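You operate a simulated robot arm through the tools that you are given. There is no shell and no other tool. Be economical: measure what you need, move in short steps, check, and stop when the job is done.

The job below is to be done with a simulated two-armed robot. You get a single attempt, and the scene is never put back.

Task
Take the yellow tongue on the padded table top and put it away on the hardware bench top. Press the chalk bulb three times. Pick up the orange cone with one hand, pass it to the other hand and put it on the top of the teal mat. Lift the lid of the green box open. Do these in any order. Set down upright: orange cone.

Only the result counts: the job must be done as asked and must still hold three seconds after the hand-in. Knocking over, shifting, dropping, spilling or breaking anything else fails it. A push-on lid holds only when it is set on centred and level and pressed home; a screw cap is set on level and turned clockwise until tight.

Robot
Two 6-joint arms with two-finger parallel grippers on one trunk, on a base that drives. Base frame: it is fixed to the floor where the robot stands at the start and does not move with it; the origin is under the middle of the robot, x ahead of it, y to its left, z up; the surface under the hand at the start is at about z = 950. Readings come in mm, degrees, newtons and seconds.
The left shoulder is at the start at [280, 185, 1030], the right one opposite. With the tool pointing down near the work surface each hand reaches from about 540 to 920 mm from the robot's upright axis, wherever it stands, measured 20 degrees to its own side. Places, roughly: chalk bulb [1200, 0, 1000]; hardware bench top [2900, -4900, 900]; lid of the green box [-500, -3100, 1000]; orange cone (7x7x11 cm) [1300, 0, 1000]; top of the teal mat [-400, -3500, 900]; yellow tongue (4x3x8 cm) [600, -100, 1000]. Payload 1.57 kg a hand.
Tool frame (each hand has its own): the origin (TCP) lies between the finger pads and is the grasp point; the fingertips stand 30 mm ahead of it; z points along the fingers, y is the line along which they close. Largest opening 80 mm; finger width 17, thickness 12; the body of the gripper, 40 by 82 mm, starts 80 mm behind the TCP.
Orientation is that of the tool frame in the base frame, as a unit quaternion [x, y, z, w]. With the fingers straight down and closing along the base's y, the tool's x points along the base's -x, its y along +y and its z along -z.

Tools
- The arms move only by the tool nudge_tool. It takes "left_motion", "right_motion" or both (then of equal length, played together; a hand with none holds still); each is a list of rows, each an object (a shift or turn left out is 0, a gripper value left out holds the last) with "angular": the turn, a rotation vector about the base's x, y, z in degrees, a list of three; "delta_pos": the shift along the base's x, y, z in m, a list of three; "fingers": the gripper command, from -1 (shut) to 1 (fully open), values between in proportion. In form: [{"angular": [wx, wy, wz], "delta_pos": [dx, dy, dz], "fingers": fingers}, ...]. A call has 1 to 12 rows; each row shifts and turns the commanded pose from where the row before left it. A row lasts 0.2 s, in which the tool goes at most 50 mm and 8.6 degrees; a call with a longer step from one row to the next is refused whole, and so is a gripper value outside its range. Where a pose cannot be reached the arm comes as near as it can. A force on the tool above 40 N (or 10 N above the force at the start of the call, whichever is more), or a blocked arm, ends the call early, and 0.2 s more pass. The fingers move at their own pace (about 153 mm/s each) and stop on an object; they squeeze with about 43 N. The grip force told is the motor's: it shows also when the fingers shut on nothing. Time passes only in rows, and 0.2 s behind the last, so rows that do not move let the fingers close. It gives the time, the measured TCP pose, the force on the tool (base axes), the opening and the grip force at its end, in the units of the frame above (readings bear some noise), with the torque about the TCP (base axes, N m) and any sound that the robot's microphone picked up.
- Cameras (640 x 400 px; columns grow to the right, rows downward): "scene" is now at [245.1, -22.5, 1486.2]; the picture's right is [-0.26, -0.97, 0.00], its down [-0.58, 0.15, -0.80] and it looks along [0.77, -0.20, -0.60] (base axes); focal length 264 px, centre (320, 200). "left" rides on the left gripper at [72, 7, -122] in its tool frame; the picture's right is [-0.09, 1.00, 0.00], its down [-0.84, -0.08, -0.54] and it looks along [-0.54, -0.05, 0.84] (tool axes); focal length 238 px, centre (320, 200). "right" rides on the right gripper at [72, -7, -122] in its tool frame; the picture's right is [0.09, 1.00, 0.00], its down [-0.84, 0.08, -0.54] and it looks along [-0.54, 0.05, 0.84] (tool axes); focal length 238 px, centre (320, 200). There is no depth. A picture from a camera that has moved, and an enlarged one, comes with that camera's place and axes in the base frame and with its lens.
- get_image(camera): a new picture of that camera. It takes no simulated time.
- slide_trunk(by): slides the trunk up (or, below 0, down) by that many mm; the arms and the scene camera ride with it, the base frame stays. It gives what a move gives, with no picture.
- steer(legs): drives the robot by 1 to 6 legs, each [ahead, turn to the left] in mm and degrees, along the robot's own axes; the way and the turn of a leg run together, so that a leg with both is an arc; at most 1500 mm and 180 degrees a leg. The arms and the cameras ride along, it lands a little off, and it stops where it bumps. It gives what a move gives.
- pan_tilt(pan, tilt): turns the head with the scene camera to pan (to the left, within 86 degrees either way) and tilt (down, from -29 to 69), counted from straight ahead of the robot. It gives what a move gives.
- zoom(camera, box): a new picture of the part [left, top, right, bottom] of that camera's present view, enlarged. It takes no simulated time.
- finish_job(): hands the job in; it is judged then, once.

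Go step by step. Nothing tells you exact positions but the pictures and the camera data: compare them with the known pose of the tool, close in by small moves and look again before you grip or let go. The budget is 165 turns and 118 pictures, counting those below and the enlarged ones. Unless the task says otherwise, let go and move clear before handing in, and close with one line.

The tools are called after "Emit:" as a command line: name --argument value ..., lists and objects as JSON in quotes. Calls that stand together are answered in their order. nudge_tool: Moves the arms, as the interface text tells. Its arguments: {"type":"object","properties":{"left_motion":{"type":"array"},"right_motion":{"type":"array"}},"required":[]} The other tools are called the same way: slide_trunk (by) slides the trunk up or down; steer (legs) drives the base; pan_tilt (pan, tilt) turns the head that bears the scene camera; get_image (camera) takes a picture; zoom (camera, box) takes an enlarged picture of a part of a camera's view; finish_job () hands the job in.

At the start:

```text
time_s: 0.0
left_ee_pos: [601.0, 90.5, 1197.0]
left_tool_rot: [0.0, 1.0, 0.0, 0.001]
left_wrist_force: [0.7, 0.0, 0.2]
left_wrist_torque: [-0.05, 0.02, 0.0]
left_finger_gap: 80.4
left_finger_force: 0.0
right_ee_pos: [510.7, -331.4, 1239.9]
right_tool_rot: [0.0, 1.0, 0.0, 0.0]
right_wrist_force: [0.0, 0.6, -0.3]
right_wrist_torque: [0.0, 0.0, -0.01]
right_finger_gap: 80.0
right_finger_force: 0.0
trunk travel left (down, up): [-725.0, 265.0]
robot x, y, heading: [0.9, -3.9, -0.1]
head pan, tilt: [-14.8, 36.9]
```

scene: 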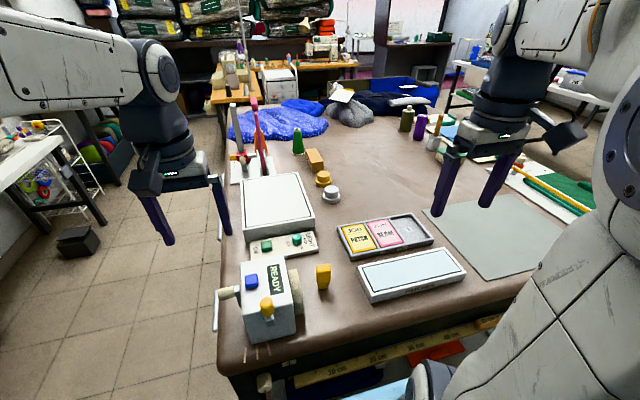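
right: 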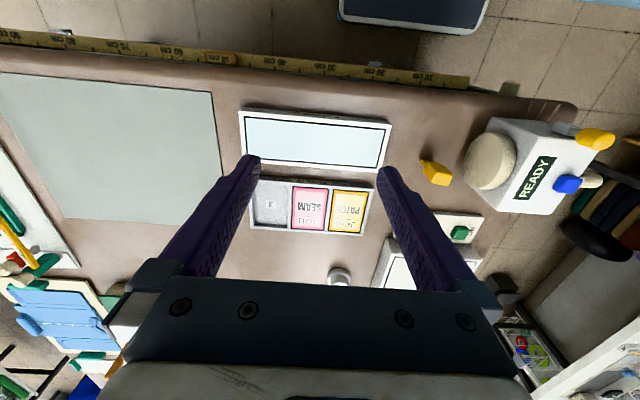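
left: 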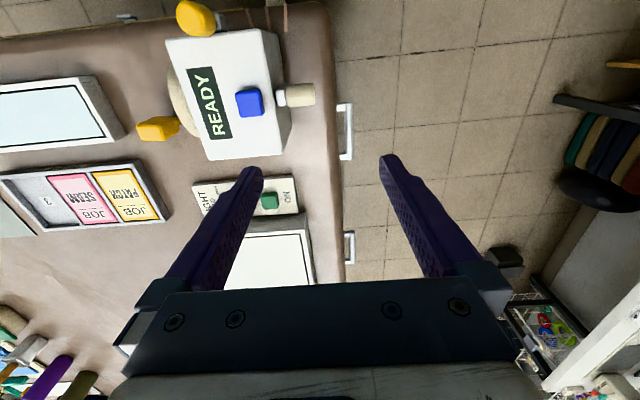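

I see a padded table with a READY device, a yellow block beside it, and several objects farther back. I'll look closer at the near items and at the far cluster.

Emit:
zoom --camera "scene" --box '[200, 220, 360, 370]'

Emit:
zoom --camera "scene" --box '[210, 80, 370, 220]'

```text
2.67 times, centred on (280, 295) of scene
camera zoom: at [245.1, -22.5, 1486.2], right [-0.26, -0.97, 0.0], down [-0.58, 0.15, -0.8], along [0.77, -0.2, -0.6], focal length 703 px, centre (427, -53)
```

zoom: 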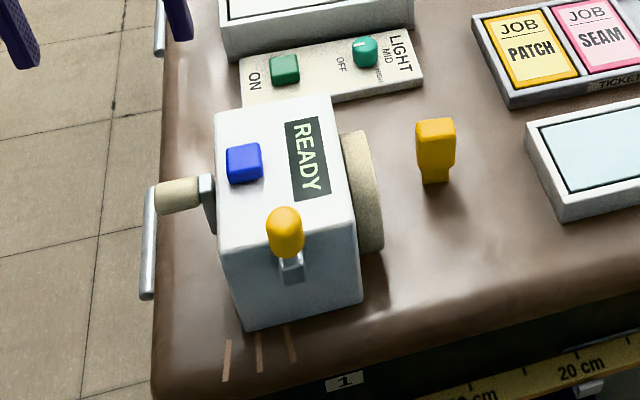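

```text
2.86 times, centred on (290, 150) of scene
camera zoom: at [245.1, -22.5, 1486.2], right [-0.26, -0.97, 0.0], down [-0.58, 0.15, -0.8], along [0.77, -0.2, -0.6], focal length 754 px, centre (406, 343)
```

zoom: 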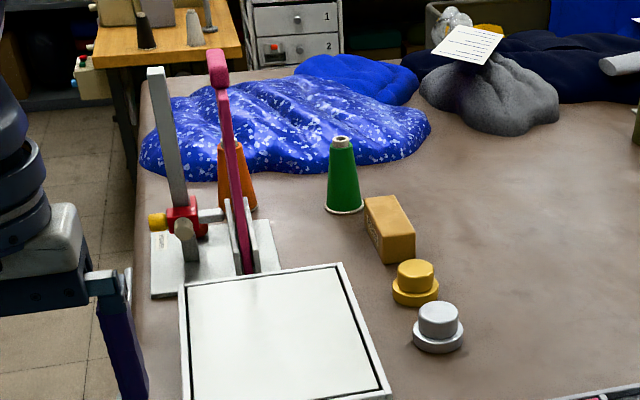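

The yellow tongue stands at roughly (606, -124), right of the READY device. I'll take an enlarged look from both wrist cameras to fix its orientation.

Emit:
zoom --camera "right" --box '[380, 110, 540, 210]'

Emit:
zoom --camera "left" --box '[110, 80, 270, 180]'

```text
4.00 times, centred on (460, 160) of right
camera zoom: at [440.6, -337.3, 1361.5], right [-0.09, 1.0, 0.0], down [0.84, 0.08, 0.54], along [0.54, 0.05, -0.84], focal length 953 px, centre (-240, 360)
```

zoom: 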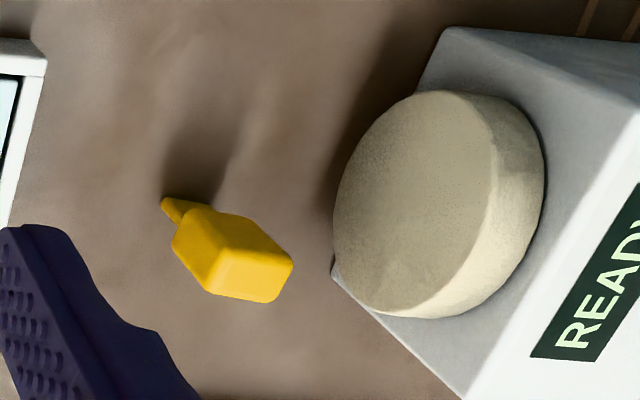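

```text
4.00 times, centred on (190, 130) of left
camera zoom: at [529.4, 96.4, 1319.5], right [0.09, 1.0, 0.0], down [0.84, -0.08, 0.54], along [0.54, -0.05, -0.84], focal length 953 px, centre (840, 480)
```

zoom: 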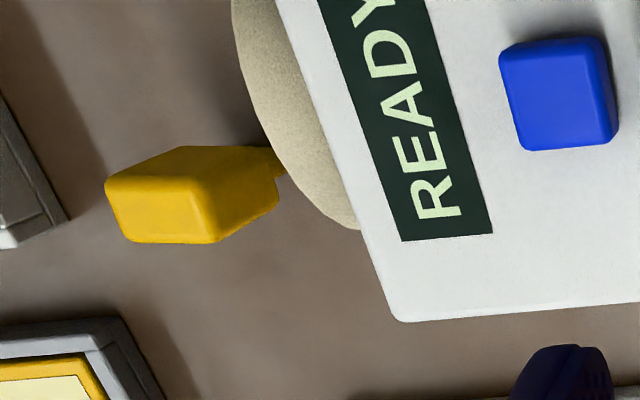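

The tongue's top is at about (600, -125, 1025), its short side nearly along x. I'll turn the right hand so it closes along x and bring it above the tongue.

Emit:
nudge_tool --right_motion '[{"angular": [0, 0, 8.4], "delta_pos": [0.009, 0.0206, -0.005], "fingers": 1}, {"angular": [0, 0, 8.4], "delta_pos": [0.009, 0.0206, -0.005]}, {"angular": [0, 0, 8.4], "delta_pos": [0.009, 0.0206, -0.005]}, {"angular": [0, 0, 8.4], "delta_pos": [0.009, 0.0206, -0.005]}, {"angular": [0, 0, 8.4], "delta_pos": [0.009, 0.0206, -0.005]}, {"angular": [0, 0, 8.4], "delta_pos": [0.009, 0.0206, -0.005]}, {"angular": [0, 0, 8.4], "delta_pos": [0.009, 0.0206, -0.005]}, {"angular": [0, 0, 8.4], "delta_pos": [0.009, 0.0206, -0.005]}, {"angular": [0, 0, 8.4], "delta_pos": [0.009, 0.0206, -0.005]}, {"angular": [0, 0, 8.4], "delta_pos": [0.009, 0.0206, -0.005]}]'

Emit:
get_image --camera "right"

```text
time_s: 2.2
left_ee_pos: [600.7, 90.5, 1196.6]
left_tool_rot: [0.0, 1.0, 0.0, 0.0]
left_wrist_force: [-1.1, -0.2, 0.8]
left_wrist_torque: [-0.03, 0.02, 0.05]
left_finger_gap: 79.8
left_finger_force: 0.1
right_ee_pos: [601.1, -124.6, 1189.6]
right_tool_rot: [-0.669, 0.743, 0.0, 0.0]
right_wrist_force: [0.0, 0.0, 0.1]
right_wrist_torque: [0.0, -0.02, 0.01]
right_finger_gap: 80.0
right_finger_force: 0.0
trunk travel left (down, up): [-725.0, 265.0]
robot x, y, heading: [3.2, -1.1, -0.2]
head pan, tilt: [-14.8, 36.9]
```

```text
110 pictures are left
camera right: at [602.0, -196.2, 1311.5], right [-1.0, 0.01, 0.0], down [0.01, 0.84, 0.54], along [0.01, 0.54, -0.84], focal length 238 px, centre (320, 200)
```

right: 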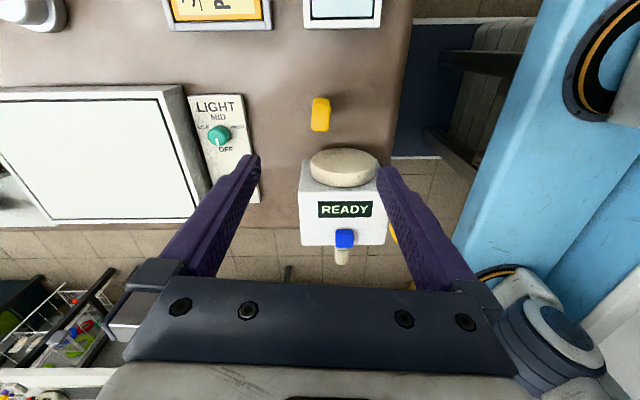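

The hand is above the tongue. I'll zoom to check the centring before going down.

Emit:
zoom --camera "right" --box '[270, 80, 370, 180]'

```text
4.00 times, centred on (320, 130) of right
camera zoom: at [602.0, -196.2, 1311.5], right [-1.0, 0.01, 0.0], down [0.01, 0.84, 0.54], along [0.01, 0.54, -0.84], focal length 953 px, centre (320, 480)
```

zoom: 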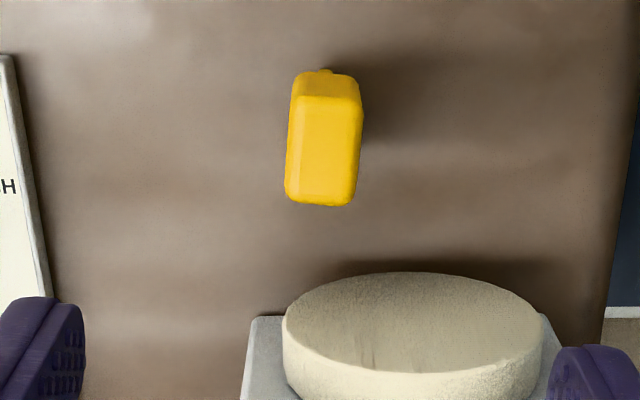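

The hand is well centred on the tongue. I'll descend to z ≈ 1000, close and check.

Emit:
nudge_tool --right_motion '[{"delta_pos": [0, 0, -0.04]}, {"delta_pos": [0, 0, -0.04]}, {"delta_pos": [0, 0, -0.04]}, {"delta_pos": [0, 0, -0.035]}, {"delta_pos": [0, 0, -0.033]}, {}, {"fingers": -1}, {"fingers": -1}, {"fingers": -1}]'

Emit:
get_image --camera "right"

```text
time_s: 4.2
left_ee_pos: [600.9, 90.3, 1197.2]
left_tool_rot: [0.0, 1.0, -0.001, 0.0]
left_wrist_force: [0.0, 0.2, 0.3]
left_wrist_torque: [0.0, 0.01, -0.03]
left_finger_gap: 79.9
left_finger_force: 0.0
right_ee_pos: [602.0, -125.2, 1001.6]
right_tool_rot: [-0.669, 0.744, 0.0, 0.0]
right_wrist_force: [-0.2, 0.1, 0.3]
right_wrist_torque: [0.02, -0.01, 0.02]
right_finger_gap: 20.6
right_finger_force: 34.0
trunk travel left (down, up): [-725.0, 265.0]
robot x, y, heading: [1.7, 2.4, 0.1]
head pan, tilt: [-14.8, 36.9]
```

```text
108 pictures are left
camera right: at [602.1, -198.0, 1123.4], right [-1.0, 0.01, 0.0], down [0.01, 0.84, 0.54], along [0.01, 0.54, -0.84], focal length 238 px, centre (320, 200)
```

right: 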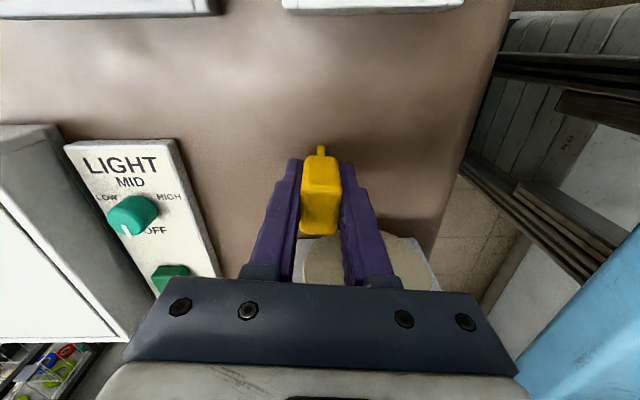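

The tongue is gripped (20.6 mm). I'll lift it and take it to the tucked position on the right.

Emit:
nudge_tool --right_motion '[{"delta_pos": [0, 0, 0.04]}, {"delta_pos": [0, 0, 0.045]}, {"delta_pos": [0, 0, 0.045]}, {"delta_pos": [0, 0, 0.045]}, {"delta_pos": [0, 0, 0.045]}, {"delta_pos": [-0.02, -0.04, 0.02]}, {"delta_pos": [-0.02, -0.04, 0]}, {"delta_pos": [-0.02, -0.04, 0]}, {"delta_pos": [-0.02, -0.04, 0]}, {"delta_pos": [-0.01, -0.04, 0]}]'

Emit:
pan_tilt --pan 30 --tilt 25

Emit:
get_image --camera "scene"

Emit:
get_image --camera "right"

```text
time_s: 6.4
left_ee_pos: [601.3, 91.1, 1198.0]
left_tool_rot: [0.0, 1.0, 0.0, 0.0]
left_wrist_force: [1.1, -0.7, 0.1]
left_wrist_torque: [0.03, 0.04, -0.02]
left_finger_gap: 79.9
left_finger_force: 0.1
right_ee_pos: [509.0, -326.9, 1240.0]
right_tool_rot: [-0.669, 0.743, 0.0, 0.0]
right_wrist_force: [0.1, -0.5, 0.2]
right_wrist_torque: [-0.02, 0.01, -0.04]
right_finger_gap: 20.8
right_finger_force: 33.8
trunk travel left (down, up): [-725.0, 265.0]
robot x, y, heading: [1.7, 3.5, 0.2]
head pan, tilt: [-14.8, 36.9]
```

```text
time_s: 7.5
left_ee_pos: [601.1, 90.7, 1196.5]
left_tool_rot: [0.0, 1.0, 0.0, 0.0]
left_wrist_force: [0.1, -0.1, 0.3]
left_wrist_torque: [0.01, 0.04, -0.04]
left_finger_gap: 79.8
left_finger_force: 0.0
right_ee_pos: [509.6, -326.0, 1240.0]
right_tool_rot: [-0.669, 0.743, 0.0, 0.001]
right_wrist_force: [-1.0, -0.2, 0.9]
right_wrist_torque: [0.0, 0.03, -0.02]
right_finger_gap: 20.6
right_finger_force: 34.4
trunk travel left (down, up): [-725.0, 265.0]
robot x, y, heading: [-3.3, 0.7, 0.1]
head pan, tilt: [30.0, 25.0]
```

```text
107 pictures are left
camera scene: at [240.8, 45.8, 1504.9], right [0.5, -0.87, 0.0], down [-0.37, -0.21, -0.91], along [0.79, 0.45, -0.42], focal length 264 px, centre (320, 200)
```

scene: 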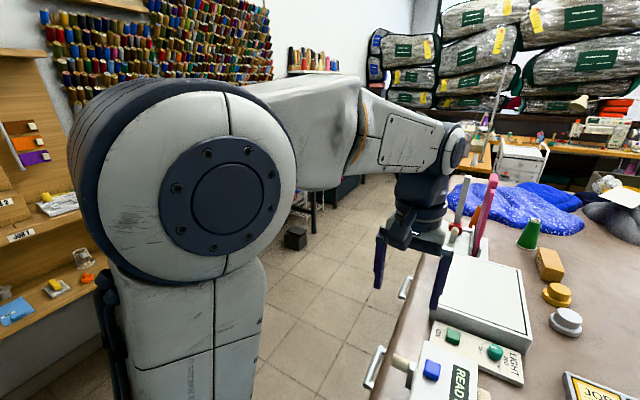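

```text
106 pictures are left
camera right: at [510.2, -397.9, 1361.9], right [-1.0, 0.01, 0.0], down [0.01, 0.84, 0.54], along [0.01, 0.54, -0.84], focal length 238 px, centre (320, 200)
```

right: 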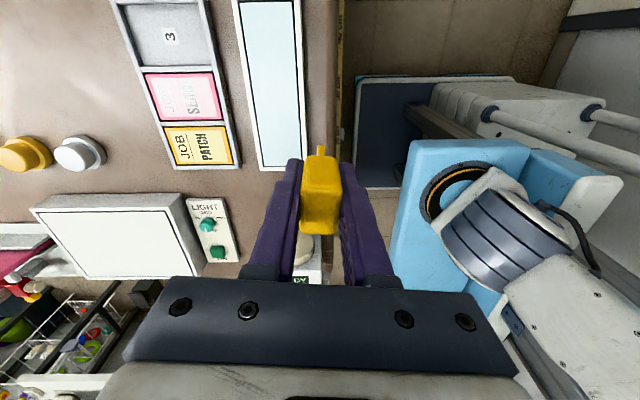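

The aisle runs along the table's left side. I'll look further left and ahead to see the room there.

Emit:
pan_tilt --pan 70 --tilt 35

Emit:
get_image --camera "scene"

Emit:
pan_tilt --pan 12 --tilt 25

Emit:
get_image --camera "scene"

```text
time_s: 8.6
left_ee_pos: [600.3, 89.8, 1199.1]
left_tool_rot: [0.0, 1.0, 0.001, 0.0]
left_wrist_force: [0.0, -0.3, -1.0]
left_wrist_torque: [0.03, -0.02, -0.01]
left_finger_gap: 80.1
left_finger_force: 0.1
right_ee_pos: [510.6, -325.5, 1240.4]
right_tool_rot: [-0.669, 0.743, 0.0, 0.0]
right_wrist_force: [-0.7, -0.3, -0.5]
right_wrist_torque: [0.03, -0.01, 0.0]
right_finger_gap: 20.6
right_finger_force: 34.4
trunk travel left (down, up): [-725.0, 265.0]
robot x, y, heading: [-0.9, 0.6, 0.0]
head pan, tilt: [70.0, 35.0]
```

```text
105 pictures are left
camera scene: at [191.2, 82.5, 1489.2], right [0.94, -0.34, 0.0], down [-0.2, -0.54, -0.82], along [0.28, 0.77, -0.57], focal length 264 px, centre (320, 200)
```

scene: 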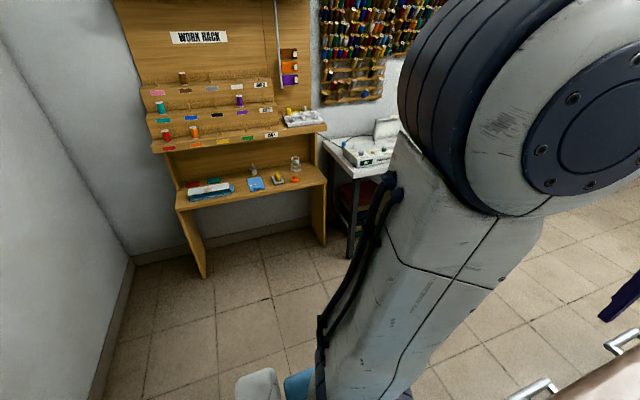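

```text
time_s: 9.9
left_ee_pos: [600.3, 90.3, 1196.4]
left_tool_rot: [0.0, 1.0, 0.0, 0.0]
left_wrist_force: [-0.3, -0.3, -0.1]
left_wrist_torque: [0.0, 0.03, -0.02]
left_finger_gap: 80.0
left_finger_force: 0.1
right_ee_pos: [509.6, -325.8, 1241.2]
right_tool_rot: [-0.669, 0.743, -0.001, 0.0]
right_wrist_force: [0.5, 0.1, 0.9]
right_wrist_torque: [0.03, 0.0, -0.01]
right_finger_gap: 20.5
right_finger_force: 34.5
trunk travel left (down, up): [-725.0, 265.0]
robot x, y, heading: [-2.0, -1.1, -0.0]
head pan, tilt: [12.0, 25.0]
```

```text
104 pictures are left
camera scene: at [251.1, 19.0, 1504.9], right [0.21, -0.98, 0.0], down [-0.41, -0.09, -0.91], along [0.89, 0.19, -0.42], focal length 264 px, centre (320, 200)
```

scene: 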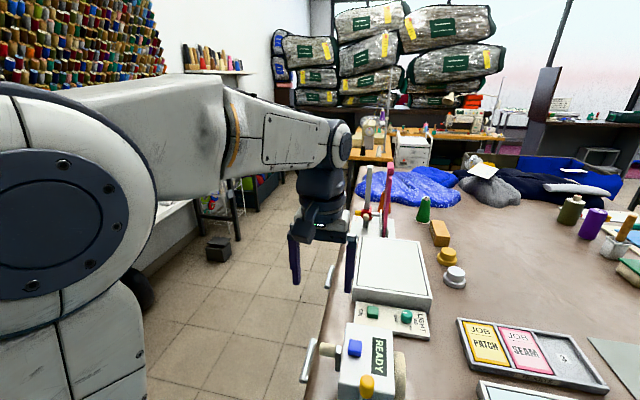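

There's a wide aisle (about y 120–1300) on the left side. I'll drive around the corner into the aisle and then look at the far cluster.

Emit:
steer --legs '[[0, 65], [550, 0], [400, -65], [500, 0]]'

Emit:
pan_tilt --pan -55 --tilt 35

Emit:
get_image --camera "scene"

```text
time_s: 21.2
left_ee_pos: [1645.6, 775.9, 1195.4]
left_tool_rot: [-0.001, 1.0, 0.0, -0.001]
left_wrist_force: [-0.2, 0.3, -0.1]
left_wrist_torque: [0.03, 0.01, 0.01]
left_finger_gap: 80.0
left_finger_force: 0.1
right_ee_pos: [1555.3, 360.8, 1241.0]
right_tool_rot: [-0.669, 0.743, 0.0, 0.0]
right_wrist_force: [-0.4, 0.4, -0.4]
right_wrist_torque: [0.01, -0.02, -0.02]
right_finger_gap: 20.5
right_finger_force: 34.3
trunk travel left (down, up): [-725.0, 265.0]
robot x, y, heading: [1045.2, 683.5, 0.1]
head pan, tilt: [12.0, 25.0]
cut short: leg 3
```

```text
time_s: 22.6
left_ee_pos: [1645.1, 776.7, 1196.4]
left_tool_rot: [0.0, 1.0, -0.001, 0.0]
left_wrist_force: [-0.7, 0.5, -0.4]
left_wrist_torque: [-0.04, 0.01, 0.01]
left_finger_gap: 80.1
left_finger_force: 0.1
right_ee_pos: [1554.1, 359.3, 1240.0]
right_tool_rot: [-0.669, 0.743, 0.0, 0.0]
right_wrist_force: [-0.5, -0.5, 0.7]
right_wrist_torque: [-0.03, 0.01, 0.0]
right_finger_gap: 20.5
right_finger_force: 34.2
trunk travel left (down, up): [-725.0, 265.0]
robot x, y, heading: [1046.2, 686.5, 0.1]
head pan, tilt: [-55.0, 35.0]
```

```text
103 pictures are left
camera scene: at [1256.0, 612.7, 1489.2], right [-0.82, -0.57, 0.0], down [-0.33, 0.47, -0.82], along [0.47, -0.67, -0.57], focal length 264 px, centre (320, 200)
```

scene: 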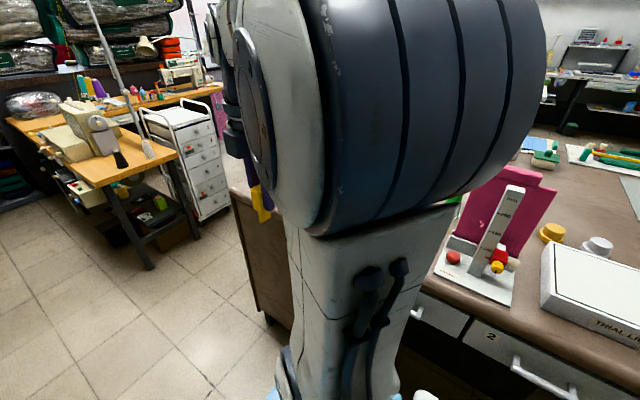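

The hem marker with a red ball on its base (probably the chalk bulb) is visible. I'll zoom in.

Emit:
zoom --camera "scene" --box '[420, 150, 620, 320]'

```text
2.35 times, centred on (520, 235) of scene
camera zoom: at [1256.0, 612.7, 1489.2], right [-0.82, -0.57, 0.0], down [-0.33, 0.47, -0.82], along [0.47, -0.67, -0.57], focal length 621 px, centre (-151, 118)
```

zoom: 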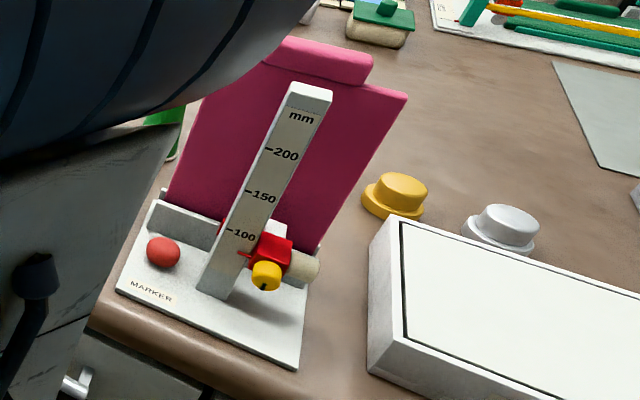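

The chalk bulb is the red ball at about (1245, 23). I'll raise the trunk for clearance and turn to face the table.

Emit:
slide_trunk --by 200

Emit:
steer --legs '[[0, -90]]'

Emit:
pan_tilt --pan 12 --tilt 45

Emit:
get_image --camera "scene"

Emit:
get_image --camera "left"

```text
time_s: 24.8
left_ee_pos: [1645.3, 776.1, 1396.9]
left_tool_rot: [-0.001, 1.0, 0.001, 0.0]
left_wrist_force: [0.0, 0.1, 0.7]
left_wrist_torque: [0.0, -0.01, -0.03]
left_finger_gap: 80.1
left_finger_force: 0.1
right_ee_pos: [1554.6, 359.1, 1440.8]
right_tool_rot: [-0.669, 0.743, 0.0, 0.0]
right_wrist_force: [0.3, 0.1, 0.0]
right_wrist_torque: [0.02, -0.02, -0.01]
right_finger_gap: 20.7
right_finger_force: 33.7
trunk travel left (down, up): [-925.0, 65.0]
robot x, y, heading: [1046.1, 683.0, -0.3]
head pan, tilt: [-55.0, 35.0]
```

```text
time_s: 29.0
left_ee_pos: [1142.6, 85.3, 1396.7]
left_tool_rot: [0.703, 0.711, 0.001, -0.001]
left_wrist_force: [0.2, 0.6, 0.6]
left_wrist_torque: [0.01, 0.02, -0.02]
left_finger_gap: 80.0
left_finger_force: 0.1
right_ee_pos: [725.2, 171.8, 1440.4]
right_tool_rot: [0.048, 0.999, 0.0, 0.0]
right_wrist_force: [-0.1, -0.1, -0.1]
right_wrist_torque: [-0.01, 0.0, -0.01]
right_finger_gap: 20.5
right_finger_force: 34.4
trunk travel left (down, up): [-925.0, 65.0]
robot x, y, heading: [1047.8, 685.0, -89.3]
head pan, tilt: [-55.0, 35.0]
```

```text
time_s: 30.3
left_ee_pos: [1142.5, 85.0, 1397.4]
left_tool_rot: [0.704, 0.711, 0.0, 0.0]
left_wrist_force: [0.6, -0.2, 0.0]
left_wrist_torque: [0.02, 0.02, 0.01]
left_finger_gap: 80.1
left_finger_force: 0.1
right_ee_pos: [725.0, 172.2, 1440.4]
right_tool_rot: [0.047, 0.999, 0.0, 0.0]
right_wrist_force: [0.2, 0.0, -0.1]
right_wrist_torque: [0.0, 0.04, 0.02]
right_finger_gap: 20.5
right_finger_force: 33.9
trunk travel left (down, up): [-925.0, 65.0]
robot x, y, heading: [1041.9, 685.9, -89.4]
head pan, tilt: [12.0, 45.0]
```

```text
101 pictures are left
camera scene: at [1064.7, 445.3, 1674.3], right [-0.98, -0.22, 0.0], down [-0.15, 0.69, -0.71], along [0.15, -0.69, -0.71], focal length 264 px, centre (320, 200)
```

scene: 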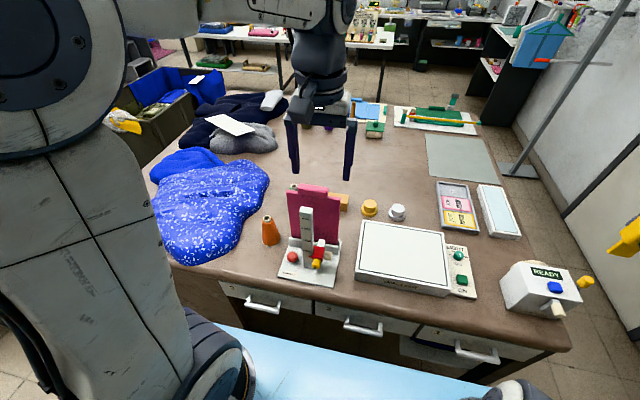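

```text
100 pictures are left
camera left: at [1148.7, 156.4, 1519.6], right [1.0, -0.08, 0.0], down [-0.07, -0.84, 0.54], along [-0.04, -0.54, -0.84], focal length 238 px, centre (320, 200)
```

left: 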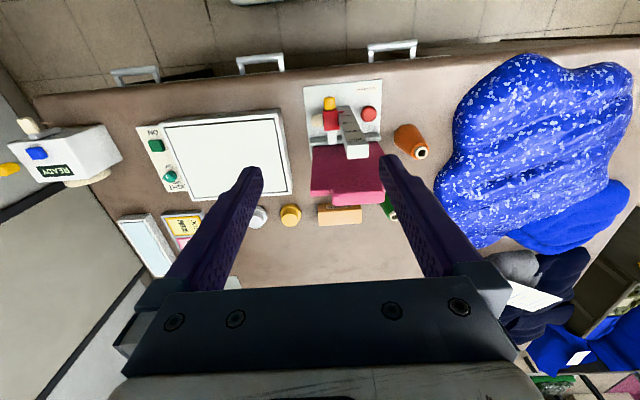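

Triangulation puts the cone's top at ~(1336, -37, 1068), the bulb at ~(1247, 25, 978) and the ruler top at ~(1191, 34, 1209). I'll tilt the left hand away from the ruler, place it over the bulb with fingers shut, and lower the trunk.

Emit:
nudge_tool --left_motion '[{"angular": [0, 5, 0], "delta_pos": [0.029, -0.015, 0], "fingers": -1}, {"angular": [0, 5, 0], "delta_pos": [0.029, -0.015, 0]}, {"angular": [0, 5, 0], "delta_pos": [0.029, -0.015, 0]}, {"angular": [0, 5, 0], "delta_pos": [0.028, -0.014, 0]}, {}, {}]'

Emit:
slide_trunk --by -200

Emit:
get_image --camera "left"

Emit:
get_image --camera "scene"

```text
time_s: 31.7
left_ee_pos: [1257.0, 28.4, 1395.9]
left_tool_rot: [0.692, 0.701, -0.122, -0.122]
left_wrist_force: [0.2, 0.4, 0.4]
left_wrist_torque: [0.02, 0.02, -0.01]
left_finger_gap: 0.1
left_finger_force: 21.4
right_ee_pos: [724.5, 171.4, 1439.9]
right_tool_rot: [0.047, 0.999, 0.0, 0.0]
right_wrist_force: [0.2, 0.4, 0.5]
right_wrist_torque: [-0.03, 0.0, 0.02]
right_finger_gap: 20.6
right_finger_force: 33.6
trunk travel left (down, up): [-925.0, 65.0]
robot x, y, heading: [1048.3, 684.8, -89.3]
head pan, tilt: [12.0, 45.0]
```

```text
time_s: 33.9
left_ee_pos: [1258.0, 26.3, 1196.0]
left_tool_rot: [0.692, 0.7, -0.123, -0.123]
left_wrist_force: [0.2, 0.0, -0.8]
left_wrist_torque: [0.03, 0.01, 0.0]
left_finger_gap: 0.2
left_finger_force: 21.3
right_ee_pos: [725.9, 171.6, 1240.4]
right_tool_rot: [0.048, 0.999, 0.0, 0.0]
right_wrist_force: [0.0, -0.1, -0.4]
right_wrist_torque: [-0.02, 0.01, 0.02]
right_finger_gap: 20.5
right_finger_force: 34.1
trunk travel left (down, up): [-725.0, 265.0]
robot x, y, heading: [1042.4, 683.8, -89.2]
head pan, tilt: [12.0, 45.0]
```

```text
99 pictures are left
camera left: at [1305.4, 97.8, 1309.7], right [0.94, -0.08, -0.34], down [0.12, -0.84, 0.53], along [-0.33, -0.54, -0.77], focal length 238 px, centre (320, 200)
```

left: 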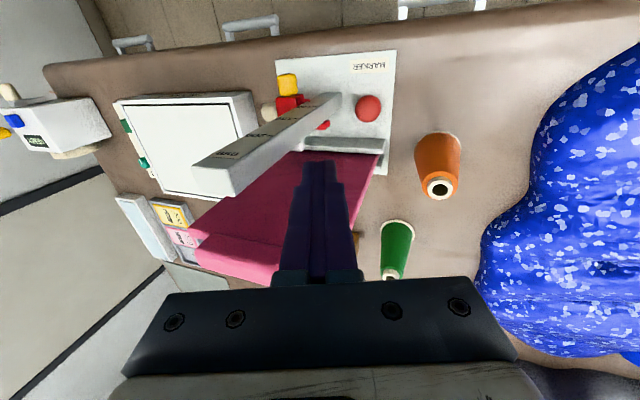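

```text
98 pictures are left
camera scene: at [1064.8, 445.4, 1474.4], right [-0.98, -0.22, 0.0], down [-0.15, 0.69, -0.71], along [0.15, -0.69, -0.71], focal length 264 px, centre (320, 200)
```

scene: 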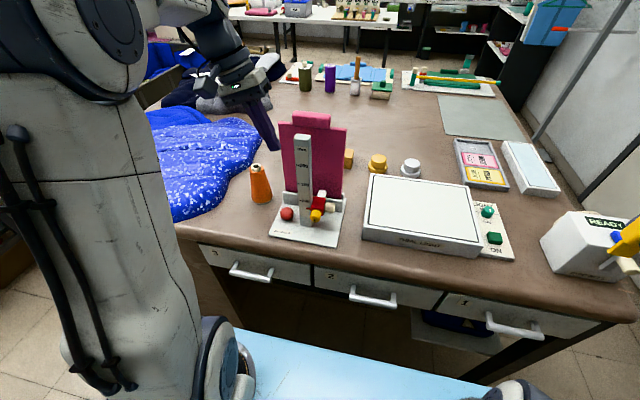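

The bulb is at ~(1246, 23), just below the fingertips. I'll go down to about 15 mm above it and verify.

Emit:
nudge_tool --left_motion '[{"delta_pos": [-0.001, -0.003, -0.04]}, {"delta_pos": [0, 0, -0.04]}, {"delta_pos": [0, 0, -0.04]}, {"delta_pos": [0, 0, -0.035]}, {}]'

Emit:
get_image --camera "left"

Emit:
zoom --camera "scene" --box '[220, 100, 380, 250]'

```text
time_s: 35.1
left_ee_pos: [1257.3, 24.5, 1040.3]
left_tool_rot: [0.692, 0.7, -0.122, -0.123]
left_wrist_force: [-0.1, 0.9, -0.7]
left_wrist_torque: [-0.04, -0.01, 0.01]
left_finger_gap: 0.0
left_finger_force: 21.7
right_ee_pos: [724.6, 171.7, 1240.7]
right_tool_rot: [0.047, 0.999, 0.0, 0.0]
right_wrist_force: [-0.2, 0.2, -0.4]
right_wrist_torque: [0.0, -0.02, 0.01]
right_finger_gap: 20.8
right_finger_force: 33.7
trunk travel left (down, up): [-725.0, 265.0]
robot x, y, heading: [1046.5, 686.0, -89.1]
head pan, tilt: [12.0, 45.0]
```

```text
97 pictures are left
camera left: at [1304.5, 95.3, 1153.5], right [0.94, -0.08, -0.34], down [0.12, -0.84, 0.53], along [-0.33, -0.54, -0.77], focal length 238 px, centre (320, 200)
```

left: 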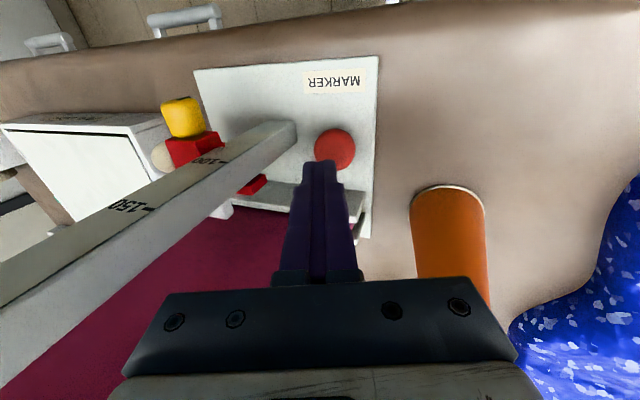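

```text
2.67 times, centred on (300, 175) of scene
camera zoom: at [1064.8, 445.2, 1474.3], right [-0.98, -0.22, 0.0], down [-0.15, 0.69, -0.71], along [0.15, -0.69, -0.71], focal length 703 px, centre (373, 267)
```

zoom: 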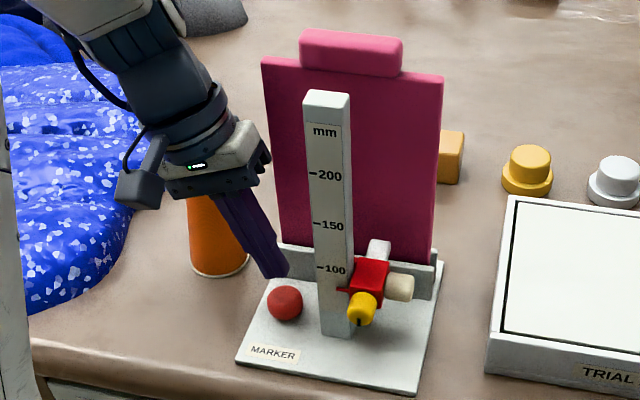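

The bulb's centre is ~(1244.5, 21.5, 971), the tip about 24 mm above its top. I'll press in small steps watching force.

Emit:
nudge_tool --left_motion '[{"delta_pos": [-0.002, -0.003, -0.015]}, {"delta_pos": [0, 0, -0.005]}, {"delta_pos": [0, 0, -0.003]}, {"delta_pos": [0, 0, -0.003]}]'

```text
time_s: 36.1
left_ee_pos: [1254.0, 21.9, 1014.2]
left_tool_rot: [0.693, 0.7, -0.123, -0.123]
left_wrist_force: [0.3, -0.2, 0.7]
left_wrist_torque: [-0.02, 0.04, 0.0]
left_finger_gap: 0.0
left_finger_force: 21.3
right_ee_pos: [725.1, 171.1, 1240.4]
right_tool_rot: [0.047, 0.999, -0.001, 0.0]
right_wrist_force: [-0.6, -0.2, -0.3]
right_wrist_torque: [0.01, 0.0, 0.01]
right_finger_gap: 20.6
right_finger_force: 33.7
trunk travel left (down, up): [-725.0, 265.0]
robot x, y, heading: [1045.5, 686.3, -89.4]
head pan, tilt: [12.0, 45.0]
```

No contact yet with the tip at ~986. I'll continue down gently.

Emit:
nudge_tool --left_motion '[{"delta_pos": [0, 0, -0.003]}, {"delta_pos": [0, 0, -0.003]}]'

Emit:
get_image --camera "left"

```text
time_s: 36.7
left_ee_pos: [1255.7, 20.3, 1009.8]
left_tool_rot: [0.692, 0.7, -0.123, -0.123]
left_wrist_force: [-1.3, 1.3, 9.6]
left_wrist_torque: [0.09, 0.02, 0.01]
left_finger_gap: 0.0
left_finger_force: 21.1
right_ee_pos: [724.6, 170.7, 1239.3]
right_tool_rot: [0.046, 0.999, 0.001, 0.0]
right_wrist_force: [0.4, 0.1, -1.4]
right_wrist_torque: [0.0, -0.02, -0.03]
right_finger_gap: 20.4
right_finger_force: 33.7
trunk travel left (down, up): [-725.0, 265.0]
robot x, y, heading: [1044.6, 685.3, -89.5]
head pan, tilt: [12.0, 45.0]
heard: click
```

```text
95 pictures are left
camera left: at [1301.7, 92.3, 1123.3], right [0.94, -0.08, -0.34], down [0.12, -0.84, 0.53], along [-0.33, -0.54, -0.77], focal length 238 px, centre (320, 200)
```

left: 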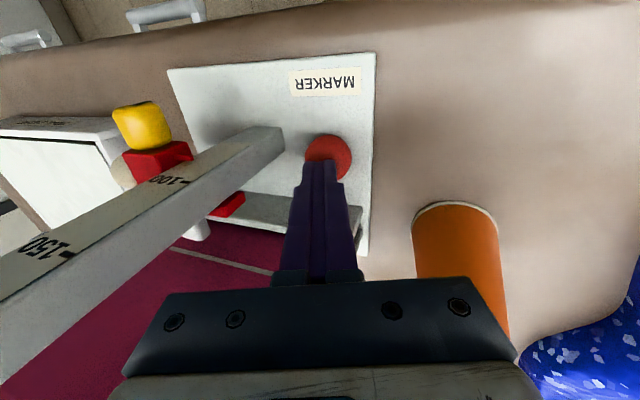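

A click was heard: press one. I'll back off fully and press a second time.

Emit:
nudge_tool --left_motion '[{"delta_pos": [0, 0, 0.008]}, {"delta_pos": [0, 0, 0.008]}, {}, {}]'

Emit:
nudge_tool --left_motion '[{"delta_pos": [0, 0, -0.007]}, {"delta_pos": [0, 0, -0.004]}, {"delta_pos": [0, 0, -0.003]}, {"delta_pos": [0, 0, -0.002]}]'

```text
time_s: 37.7
left_ee_pos: [1255.3, 20.2, 1024.7]
left_tool_rot: [0.693, 0.7, -0.122, -0.123]
left_wrist_force: [0.3, 0.3, 0.1]
left_wrist_torque: [-0.01, -0.03, 0.02]
left_finger_gap: 0.0
left_finger_force: 21.7
right_ee_pos: [725.6, 170.1, 1239.9]
right_tool_rot: [0.048, 0.999, 0.0, 0.0]
right_wrist_force: [-0.5, 0.6, -0.3]
right_wrist_torque: [0.0, 0.0, 0.0]
right_finger_gap: 20.4
right_finger_force: 34.2
trunk travel left (down, up): [-725.0, 265.0]
robot x, y, heading: [1043.8, 684.8, -89.4]
head pan, tilt: [12.0, 45.0]
```

```text
time_s: 38.7
left_ee_pos: [1253.5, 21.1, 1009.1]
left_tool_rot: [0.692, 0.7, -0.123, -0.123]
left_wrist_force: [-1.0, 1.8, 10.6]
left_wrist_torque: [0.02, 0.04, 0.01]
left_finger_gap: 0.0
left_finger_force: 20.8
right_ee_pos: [723.9, 172.4, 1242.0]
right_tool_rot: [0.048, 0.999, 0.0, 0.0]
right_wrist_force: [-0.2, 0.1, -0.3]
right_wrist_torque: [0.0, 0.02, 0.02]
right_finger_gap: 20.6
right_finger_force: 33.9
trunk travel left (down, up): [-725.0, 265.0]
robot x, y, heading: [1043.3, 682.5, -89.4]
head pan, tilt: [12.0, 45.0]
heard: click
```

Second click heard. One more press, then I'll raise clear.

Emit:
nudge_tool --left_motion '[{"delta_pos": [0, 0, 0.008]}, {"delta_pos": [0, 0, 0.008]}, {}, {}]'

Emit:
nudge_tool --left_motion '[{"delta_pos": [0, 0, -0.007]}, {"delta_pos": [0, 0, -0.004]}, {"delta_pos": [0, 0, -0.003]}, {"delta_pos": [0, 0, -0.002]}]'

Emit:
nudge_tool --left_motion '[{"delta_pos": [0, 0, 0.02]}, {"delta_pos": [0, 0, 0.04]}, {"delta_pos": [0, 0, 0.04]}, {"delta_pos": [0, 0, 0.04]}, {"delta_pos": [0, 0, 0.04]}]'

Emit:
get_image --camera "left"

```text
time_s: 39.7
left_ee_pos: [1254.4, 21.0, 1025.0]
left_tool_rot: [0.693, 0.7, -0.122, -0.123]
left_wrist_force: [-0.8, 0.6, -0.1]
left_wrist_torque: [0.01, -0.02, 0.01]
left_finger_gap: 0.0
left_finger_force: 21.2
right_ee_pos: [725.1, 171.5, 1241.1]
right_tool_rot: [0.047, 0.999, 0.0, 0.001]
right_wrist_force: [-0.4, -0.1, -0.3]
right_wrist_torque: [0.0, 0.0, 0.0]
right_finger_gap: 20.4
right_finger_force: 34.1
trunk travel left (down, up): [-725.0, 265.0]
robot x, y, heading: [1041.8, 683.3, -89.2]
head pan, tilt: [12.0, 45.0]
```

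```text
time_s: 40.7
left_ee_pos: [1253.4, 20.3, 1010.5]
left_tool_rot: [0.692, 0.7, -0.123, -0.124]
left_wrist_force: [1.1, 1.8, 8.5]
left_wrist_torque: [0.03, -0.01, 0.0]
left_finger_gap: 0.1
left_finger_force: 21.4
right_ee_pos: [724.9, 173.0, 1240.7]
right_tool_rot: [0.047, 0.999, 0.0, -0.001]
right_wrist_force: [-0.1, 0.2, 0.4]
right_wrist_torque: [0.0, 0.0, -0.01]
right_finger_gap: 20.7
right_finger_force: 34.0
trunk travel left (down, up): [-725.0, 265.0]
robot x, y, heading: [1047.4, 685.8, -89.3]
head pan, tilt: [12.0, 45.0]
heard: click
```

```text
time_s: 41.9
left_ee_pos: [1252.7, 22.2, 1189.8]
left_tool_rot: [0.692, 0.701, -0.122, -0.124]
left_wrist_force: [-0.3, -1.1, -0.5]
left_wrist_torque: [-0.02, 0.01, -0.01]
left_finger_gap: 0.1
left_finger_force: 21.3
right_ee_pos: [724.9, 170.6, 1240.8]
right_tool_rot: [0.046, 0.999, 0.0, -0.001]
right_wrist_force: [0.4, 0.0, -0.2]
right_wrist_torque: [0.03, -0.01, 0.0]
right_finger_gap: 20.6
right_finger_force: 34.2
trunk travel left (down, up): [-725.0, 265.0]
robot x, y, heading: [1041.4, 683.2, -89.3]
head pan, tilt: [12.0, 45.0]
```

```text
94 pictures are left
camera left: at [1301.1, 93.3, 1302.7], right [0.94, -0.08, -0.34], down [0.12, -0.84, 0.53], along [-0.33, -0.54, -0.78], focal length 238 px, centre (320, 200)
```

left: 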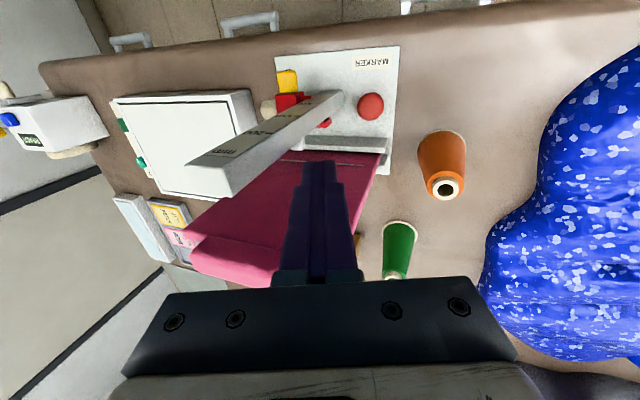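

Three clicks heard. Next the left hand takes the cone from the robot's side at a 40° slant, low on the body, so that the right hand can take its top later.

Emit:
nudge_tool --left_motion '[{"angular": [0, -5, 0], "delta_pos": [0.0213, 0.005, 0], "fingers": 1}, {"angular": [0, -5, 0], "delta_pos": [0.0213, 0.005, 0]}, {"angular": [0, -5, 0], "delta_pos": [0.0213, 0.005, 0]}, {"angular": [0, -5, 0], "delta_pos": [0.0213, 0.005, 0]}, {"angular": [-8, 0, 0], "delta_pos": [0, 0, -0.02]}, {"angular": [-8, 0, 0], "delta_pos": [0, 0, -0.02]}, {"angular": [-8, 0, 0], "delta_pos": [0, 0, -0.02]}, {"angular": [-8, 0, 0], "delta_pos": [0, 0, -0.02]}, {"angular": [-8, 0, 0], "delta_pos": [0, 0, -0.02]}, {}]'

Emit:
get_image --camera "left"

Emit:
zoom --camera "scene" --box '[180, 100, 340, 250]'

```text
time_s: 44.1
left_ee_pos: [1338.7, 41.0, 1094.3]
left_tool_rot: [0.665, 0.671, -0.234, 0.228]
left_wrist_force: [0.4, 0.0, 0.4]
left_wrist_torque: [0.03, -0.02, -0.02]
left_finger_gap: 80.0
left_finger_force: 0.1
left hand out of reach, approached as far as the arm can: row 9
right_ee_pos: [725.3, 171.0, 1240.3]
right_tool_rot: [0.047, 0.999, 0.0, 0.0]
right_wrist_force: [0.0, -0.1, 0.6]
right_wrist_torque: [0.01, 0.03, 0.02]
right_finger_gap: 20.8
right_finger_force: 34.2
trunk travel left (down, up): [-725.0, 265.0]
robot x, y, heading: [1043.0, 684.3, -89.5]
head pan, tilt: [12.0, 45.0]
```

```text
93 pictures are left
camera left: at [1345.8, 170.5, 1145.7], right [1.0, -0.07, 0.04], down [-0.06, -0.32, 0.94], along [-0.05, -0.94, -0.33], focal length 238 px, centre (320, 200)
```

left: 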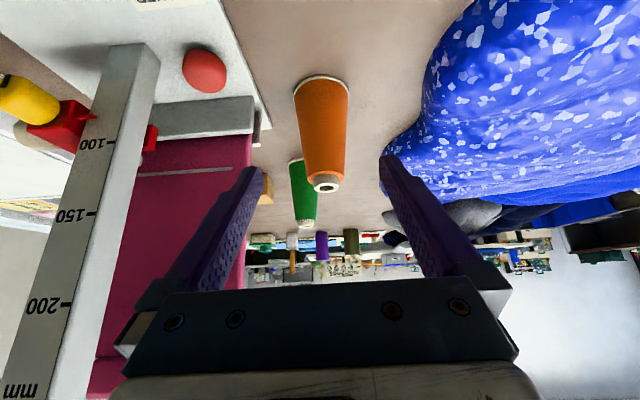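

```text
2.67 times, centred on (260, 175) of scene
camera zoom: at [1064.8, 445.3, 1474.3], right [-0.98, -0.22, 0.0], down [-0.15, 0.69, -0.71], along [0.15, -0.69, -0.71], focal length 703 px, centre (480, 267)
```

zoom: 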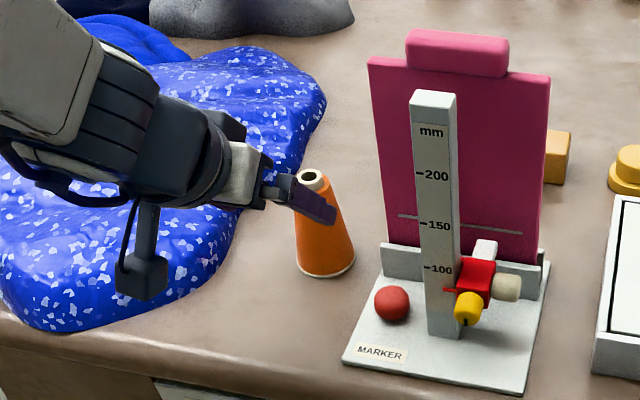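

The left hand is lined up but at its wrist limit. I'll extend it over the cone, and lower with the trunk instead.

Emit:
nudge_tool --left_motion '[{"delta_pos": [0, -0.026, 0]}, {"delta_pos": [0, -0.026, 0]}, {"delta_pos": [0, -0.025, 0]}, {}]'

Emit:
get_image --camera "left"

Emit:
zoom --camera "scene" --box '[180, 100, 340, 250]'

```text
time_s: 45.1
left_ee_pos: [1338.8, -38.3, 1092.0]
left_tool_rot: [0.661, 0.669, -0.242, 0.24]
left_wrist_force: [-0.3, -0.1, -0.8]
left_wrist_torque: [-0.01, 0.03, -0.02]
left_finger_gap: 79.9
left_finger_force: 0.2
right_ee_pos: [724.6, 172.4, 1242.7]
right_tool_rot: [0.047, 0.999, 0.0, 0.0]
right_wrist_force: [-0.2, 0.0, 0.2]
right_wrist_torque: [-0.04, 0.02, 0.04]
right_finger_gap: 20.6
right_finger_force: 34.8
trunk travel left (down, up): [-725.0, 265.0]
robot x, y, heading: [1044.2, 687.2, -89.3]
head pan, tilt: [12.0, 45.0]
```

```text
91 pictures are left
camera left: at [1343.4, 94.7, 1140.7], right [1.0, -0.06, 0.05], down [-0.07, -0.29, 0.95], along [-0.04, -0.95, -0.3], focal length 238 px, centre (320, 200)
```

left: 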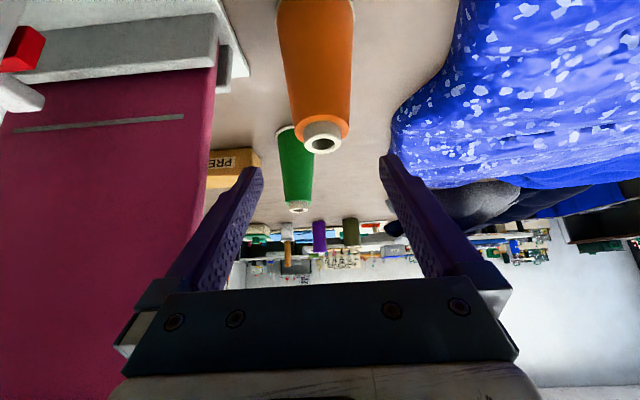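

```text
2.67 times, centred on (260, 175) of scene
camera zoom: at [1064.8, 445.2, 1474.3], right [-0.98, -0.22, 0.0], down [-0.15, 0.69, -0.71], along [0.15, -0.69, -0.71], focal length 703 px, centre (480, 267)
```

zoom: 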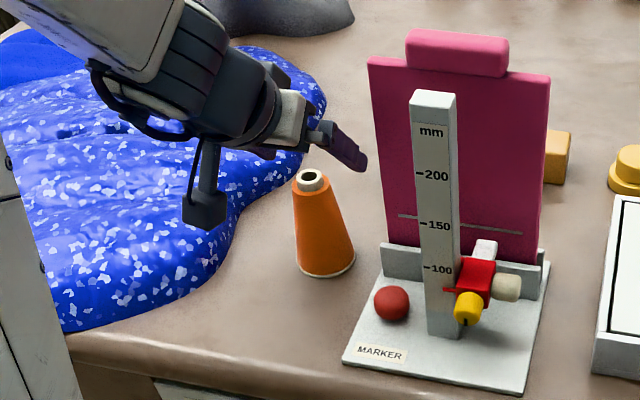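

The fingers straddle the cone's axis. I'll correct a few mm and lower with the trunk in two steps.

Emit:
nudge_tool --left_motion '[{"delta_pos": [-0.001, 0.006, 0]}, {}]'

Emit:
slide_trunk --by -60

Emit:
get_image --camera "left"

Emit:
zoom --camera "scene" --box '[180, 60, 340, 220]'

```text
time_s: 45.7
left_ee_pos: [1335.8, -31.1, 1095.2]
left_tool_rot: [0.661, 0.668, -0.243, 0.24]
left_wrist_force: [0.3, -0.3, -0.5]
left_wrist_torque: [-0.01, 0.0, -0.02]
left_finger_gap: 79.9
left_finger_force: 0.0
right_ee_pos: [724.4, 170.3, 1239.6]
right_tool_rot: [0.046, 0.999, 0.0, 0.0]
right_wrist_force: [-0.2, 0.3, -1.5]
right_wrist_torque: [0.0, 0.0, -0.01]
right_finger_gap: 20.6
right_finger_force: 33.9
trunk travel left (down, up): [-725.0, 265.0]
robot x, y, heading: [1042.3, 686.3, -89.3]
head pan, tilt: [12.0, 45.0]
```

```text
time_s: 46.7
left_ee_pos: [1335.7, -31.8, 1034.4]
left_tool_rot: [0.661, 0.668, -0.243, 0.24]
left_wrist_force: [0.3, -0.1, -0.5]
left_wrist_torque: [-0.01, -0.01, 0.05]
left_finger_gap: 79.9
left_finger_force: 0.1
right_ee_pos: [723.9, 171.1, 1181.2]
right_tool_rot: [0.047, 0.999, 0.0, 0.0]
right_wrist_force: [-0.7, 0.0, 0.5]
right_wrist_torque: [-0.01, 0.01, -0.01]
right_finger_gap: 20.6
right_finger_force: 34.3
trunk travel left (down, up): [-665.0, 325.0]
robot x, y, heading: [1043.7, 682.9, -89.5]
head pan, tilt: [12.0, 45.0]
```

```text
89 pictures are left
camera left: at [1342.4, 101.3, 1081.5], right [1.0, -0.06, 0.05], down [-0.07, -0.29, 0.95], along [-0.04, -0.95, -0.3], focal length 238 px, centre (320, 200)
```

left: 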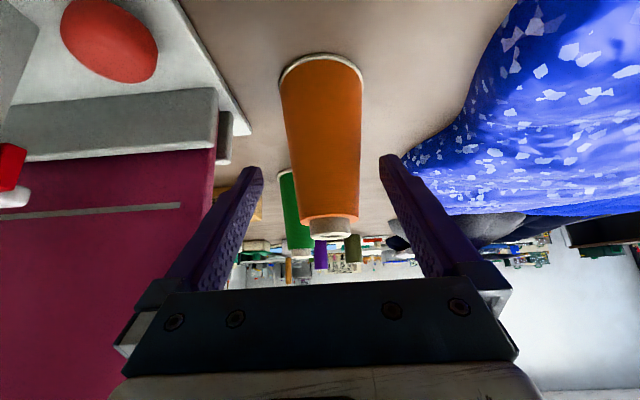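

```text
2.50 times, centred on (260, 140) of scene
camera zoom: at [1064.8, 445.4, 1414.4], right [-0.98, -0.22, 0.0], down [-0.15, 0.69, -0.71], along [0.15, -0.69, -0.71], focal length 660 px, centre (470, 350)
```

zoom: 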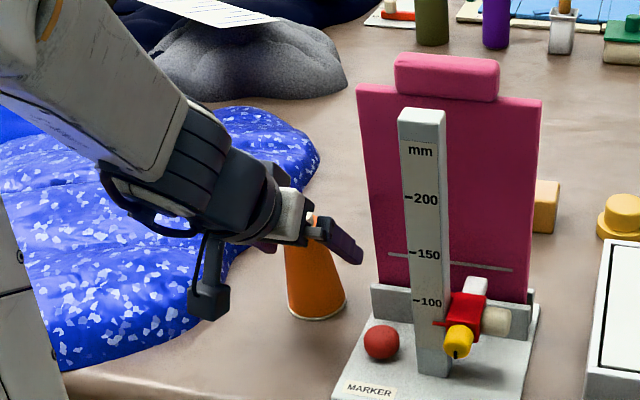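

Clear so far. I'll lower 37 mm more and close gently.

Emit:
slide_trunk --by -37

Emit:
get_image --camera "left"

```text
time_s: 47.5
left_ee_pos: [1336.2, -31.6, 997.4]
left_tool_rot: [0.661, 0.669, -0.242, 0.24]
left_wrist_force: [-0.8, -0.2, 0.2]
left_wrist_torque: [-0.03, -0.01, 0.02]
left_finger_gap: 80.0
left_finger_force: 0.1
right_ee_pos: [725.0, 171.3, 1143.8]
right_tool_rot: [0.047, 0.999, 0.0, 0.001]
right_wrist_force: [0.7, -0.2, -0.5]
right_wrist_torque: [-0.02, 0.01, 0.01]
right_finger_gap: 20.4
right_finger_force: 33.5
trunk travel left (down, up): [-628.0, 362.0]
robot x, y, heading: [1046.8, 684.6, -89.5]
head pan, tilt: [12.0, 45.0]
```

```text
87 pictures are left
camera left: at [1342.3, 101.3, 1044.5], right [1.0, -0.06, 0.05], down [-0.07, -0.29, 0.95], along [-0.04, -0.95, -0.3], focal length 238 px, centre (320, 200)
```

left: 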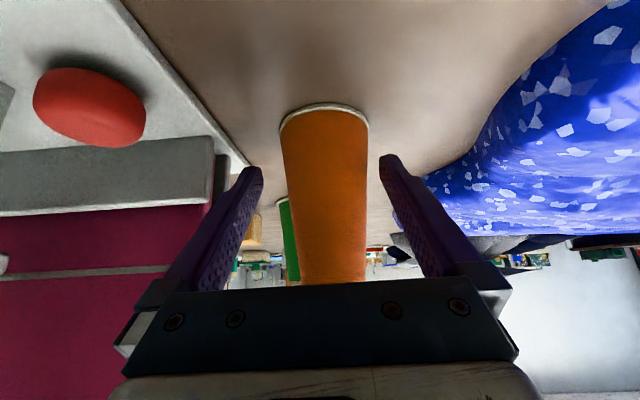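

The cone sits slightly deeper than the TCP; I'll move 8 mm forward and close.

Emit:
nudge_tool --left_motion '[{"delta_pos": [0, -0.008, -0.004]}, {"fingers": 0.4}, {"fingers": -1}, {"fingers": -1}, {"fingers": -1}]'

Emit:
get_image --camera "left"

```text
time_s: 48.7
left_ee_pos: [1336.6, -39.5, 993.7]
left_tool_rot: [0.661, 0.668, -0.243, 0.241]
left_wrist_force: [0.4, -0.9, 3.2]
left_wrist_torque: [-0.15, 0.05, 0.02]
left_finger_gap: 54.6
left_finger_force: 43.7
right_ee_pos: [724.8, 170.4, 1143.8]
right_tool_rot: [0.047, 0.999, 0.001, 0.001]
right_wrist_force: [0.6, -0.9, 0.1]
right_wrist_torque: [-0.03, 0.0, -0.01]
right_finger_gap: 20.6
right_finger_force: 34.1
trunk travel left (down, up): [-628.0, 362.0]
robot x, y, heading: [1047.2, 683.9, -89.8]
head pan, tilt: [12.0, 45.0]
```

```text
86 pictures are left
camera left: at [1342.2, 93.4, 1040.6], right [1.0, -0.06, 0.05], down [-0.07, -0.29, 0.95], along [-0.04, -0.95, -0.3], focal length 238 px, centre (320, 200)
```

left: 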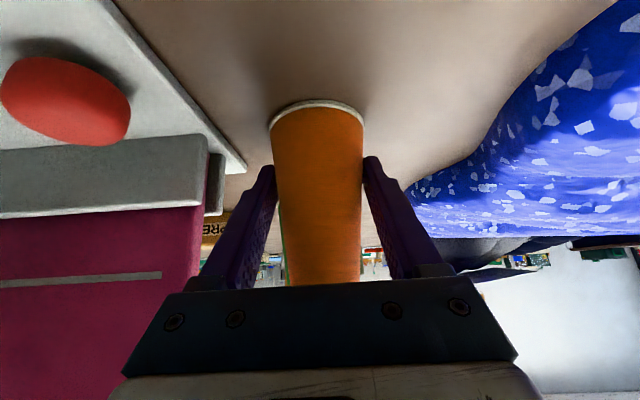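

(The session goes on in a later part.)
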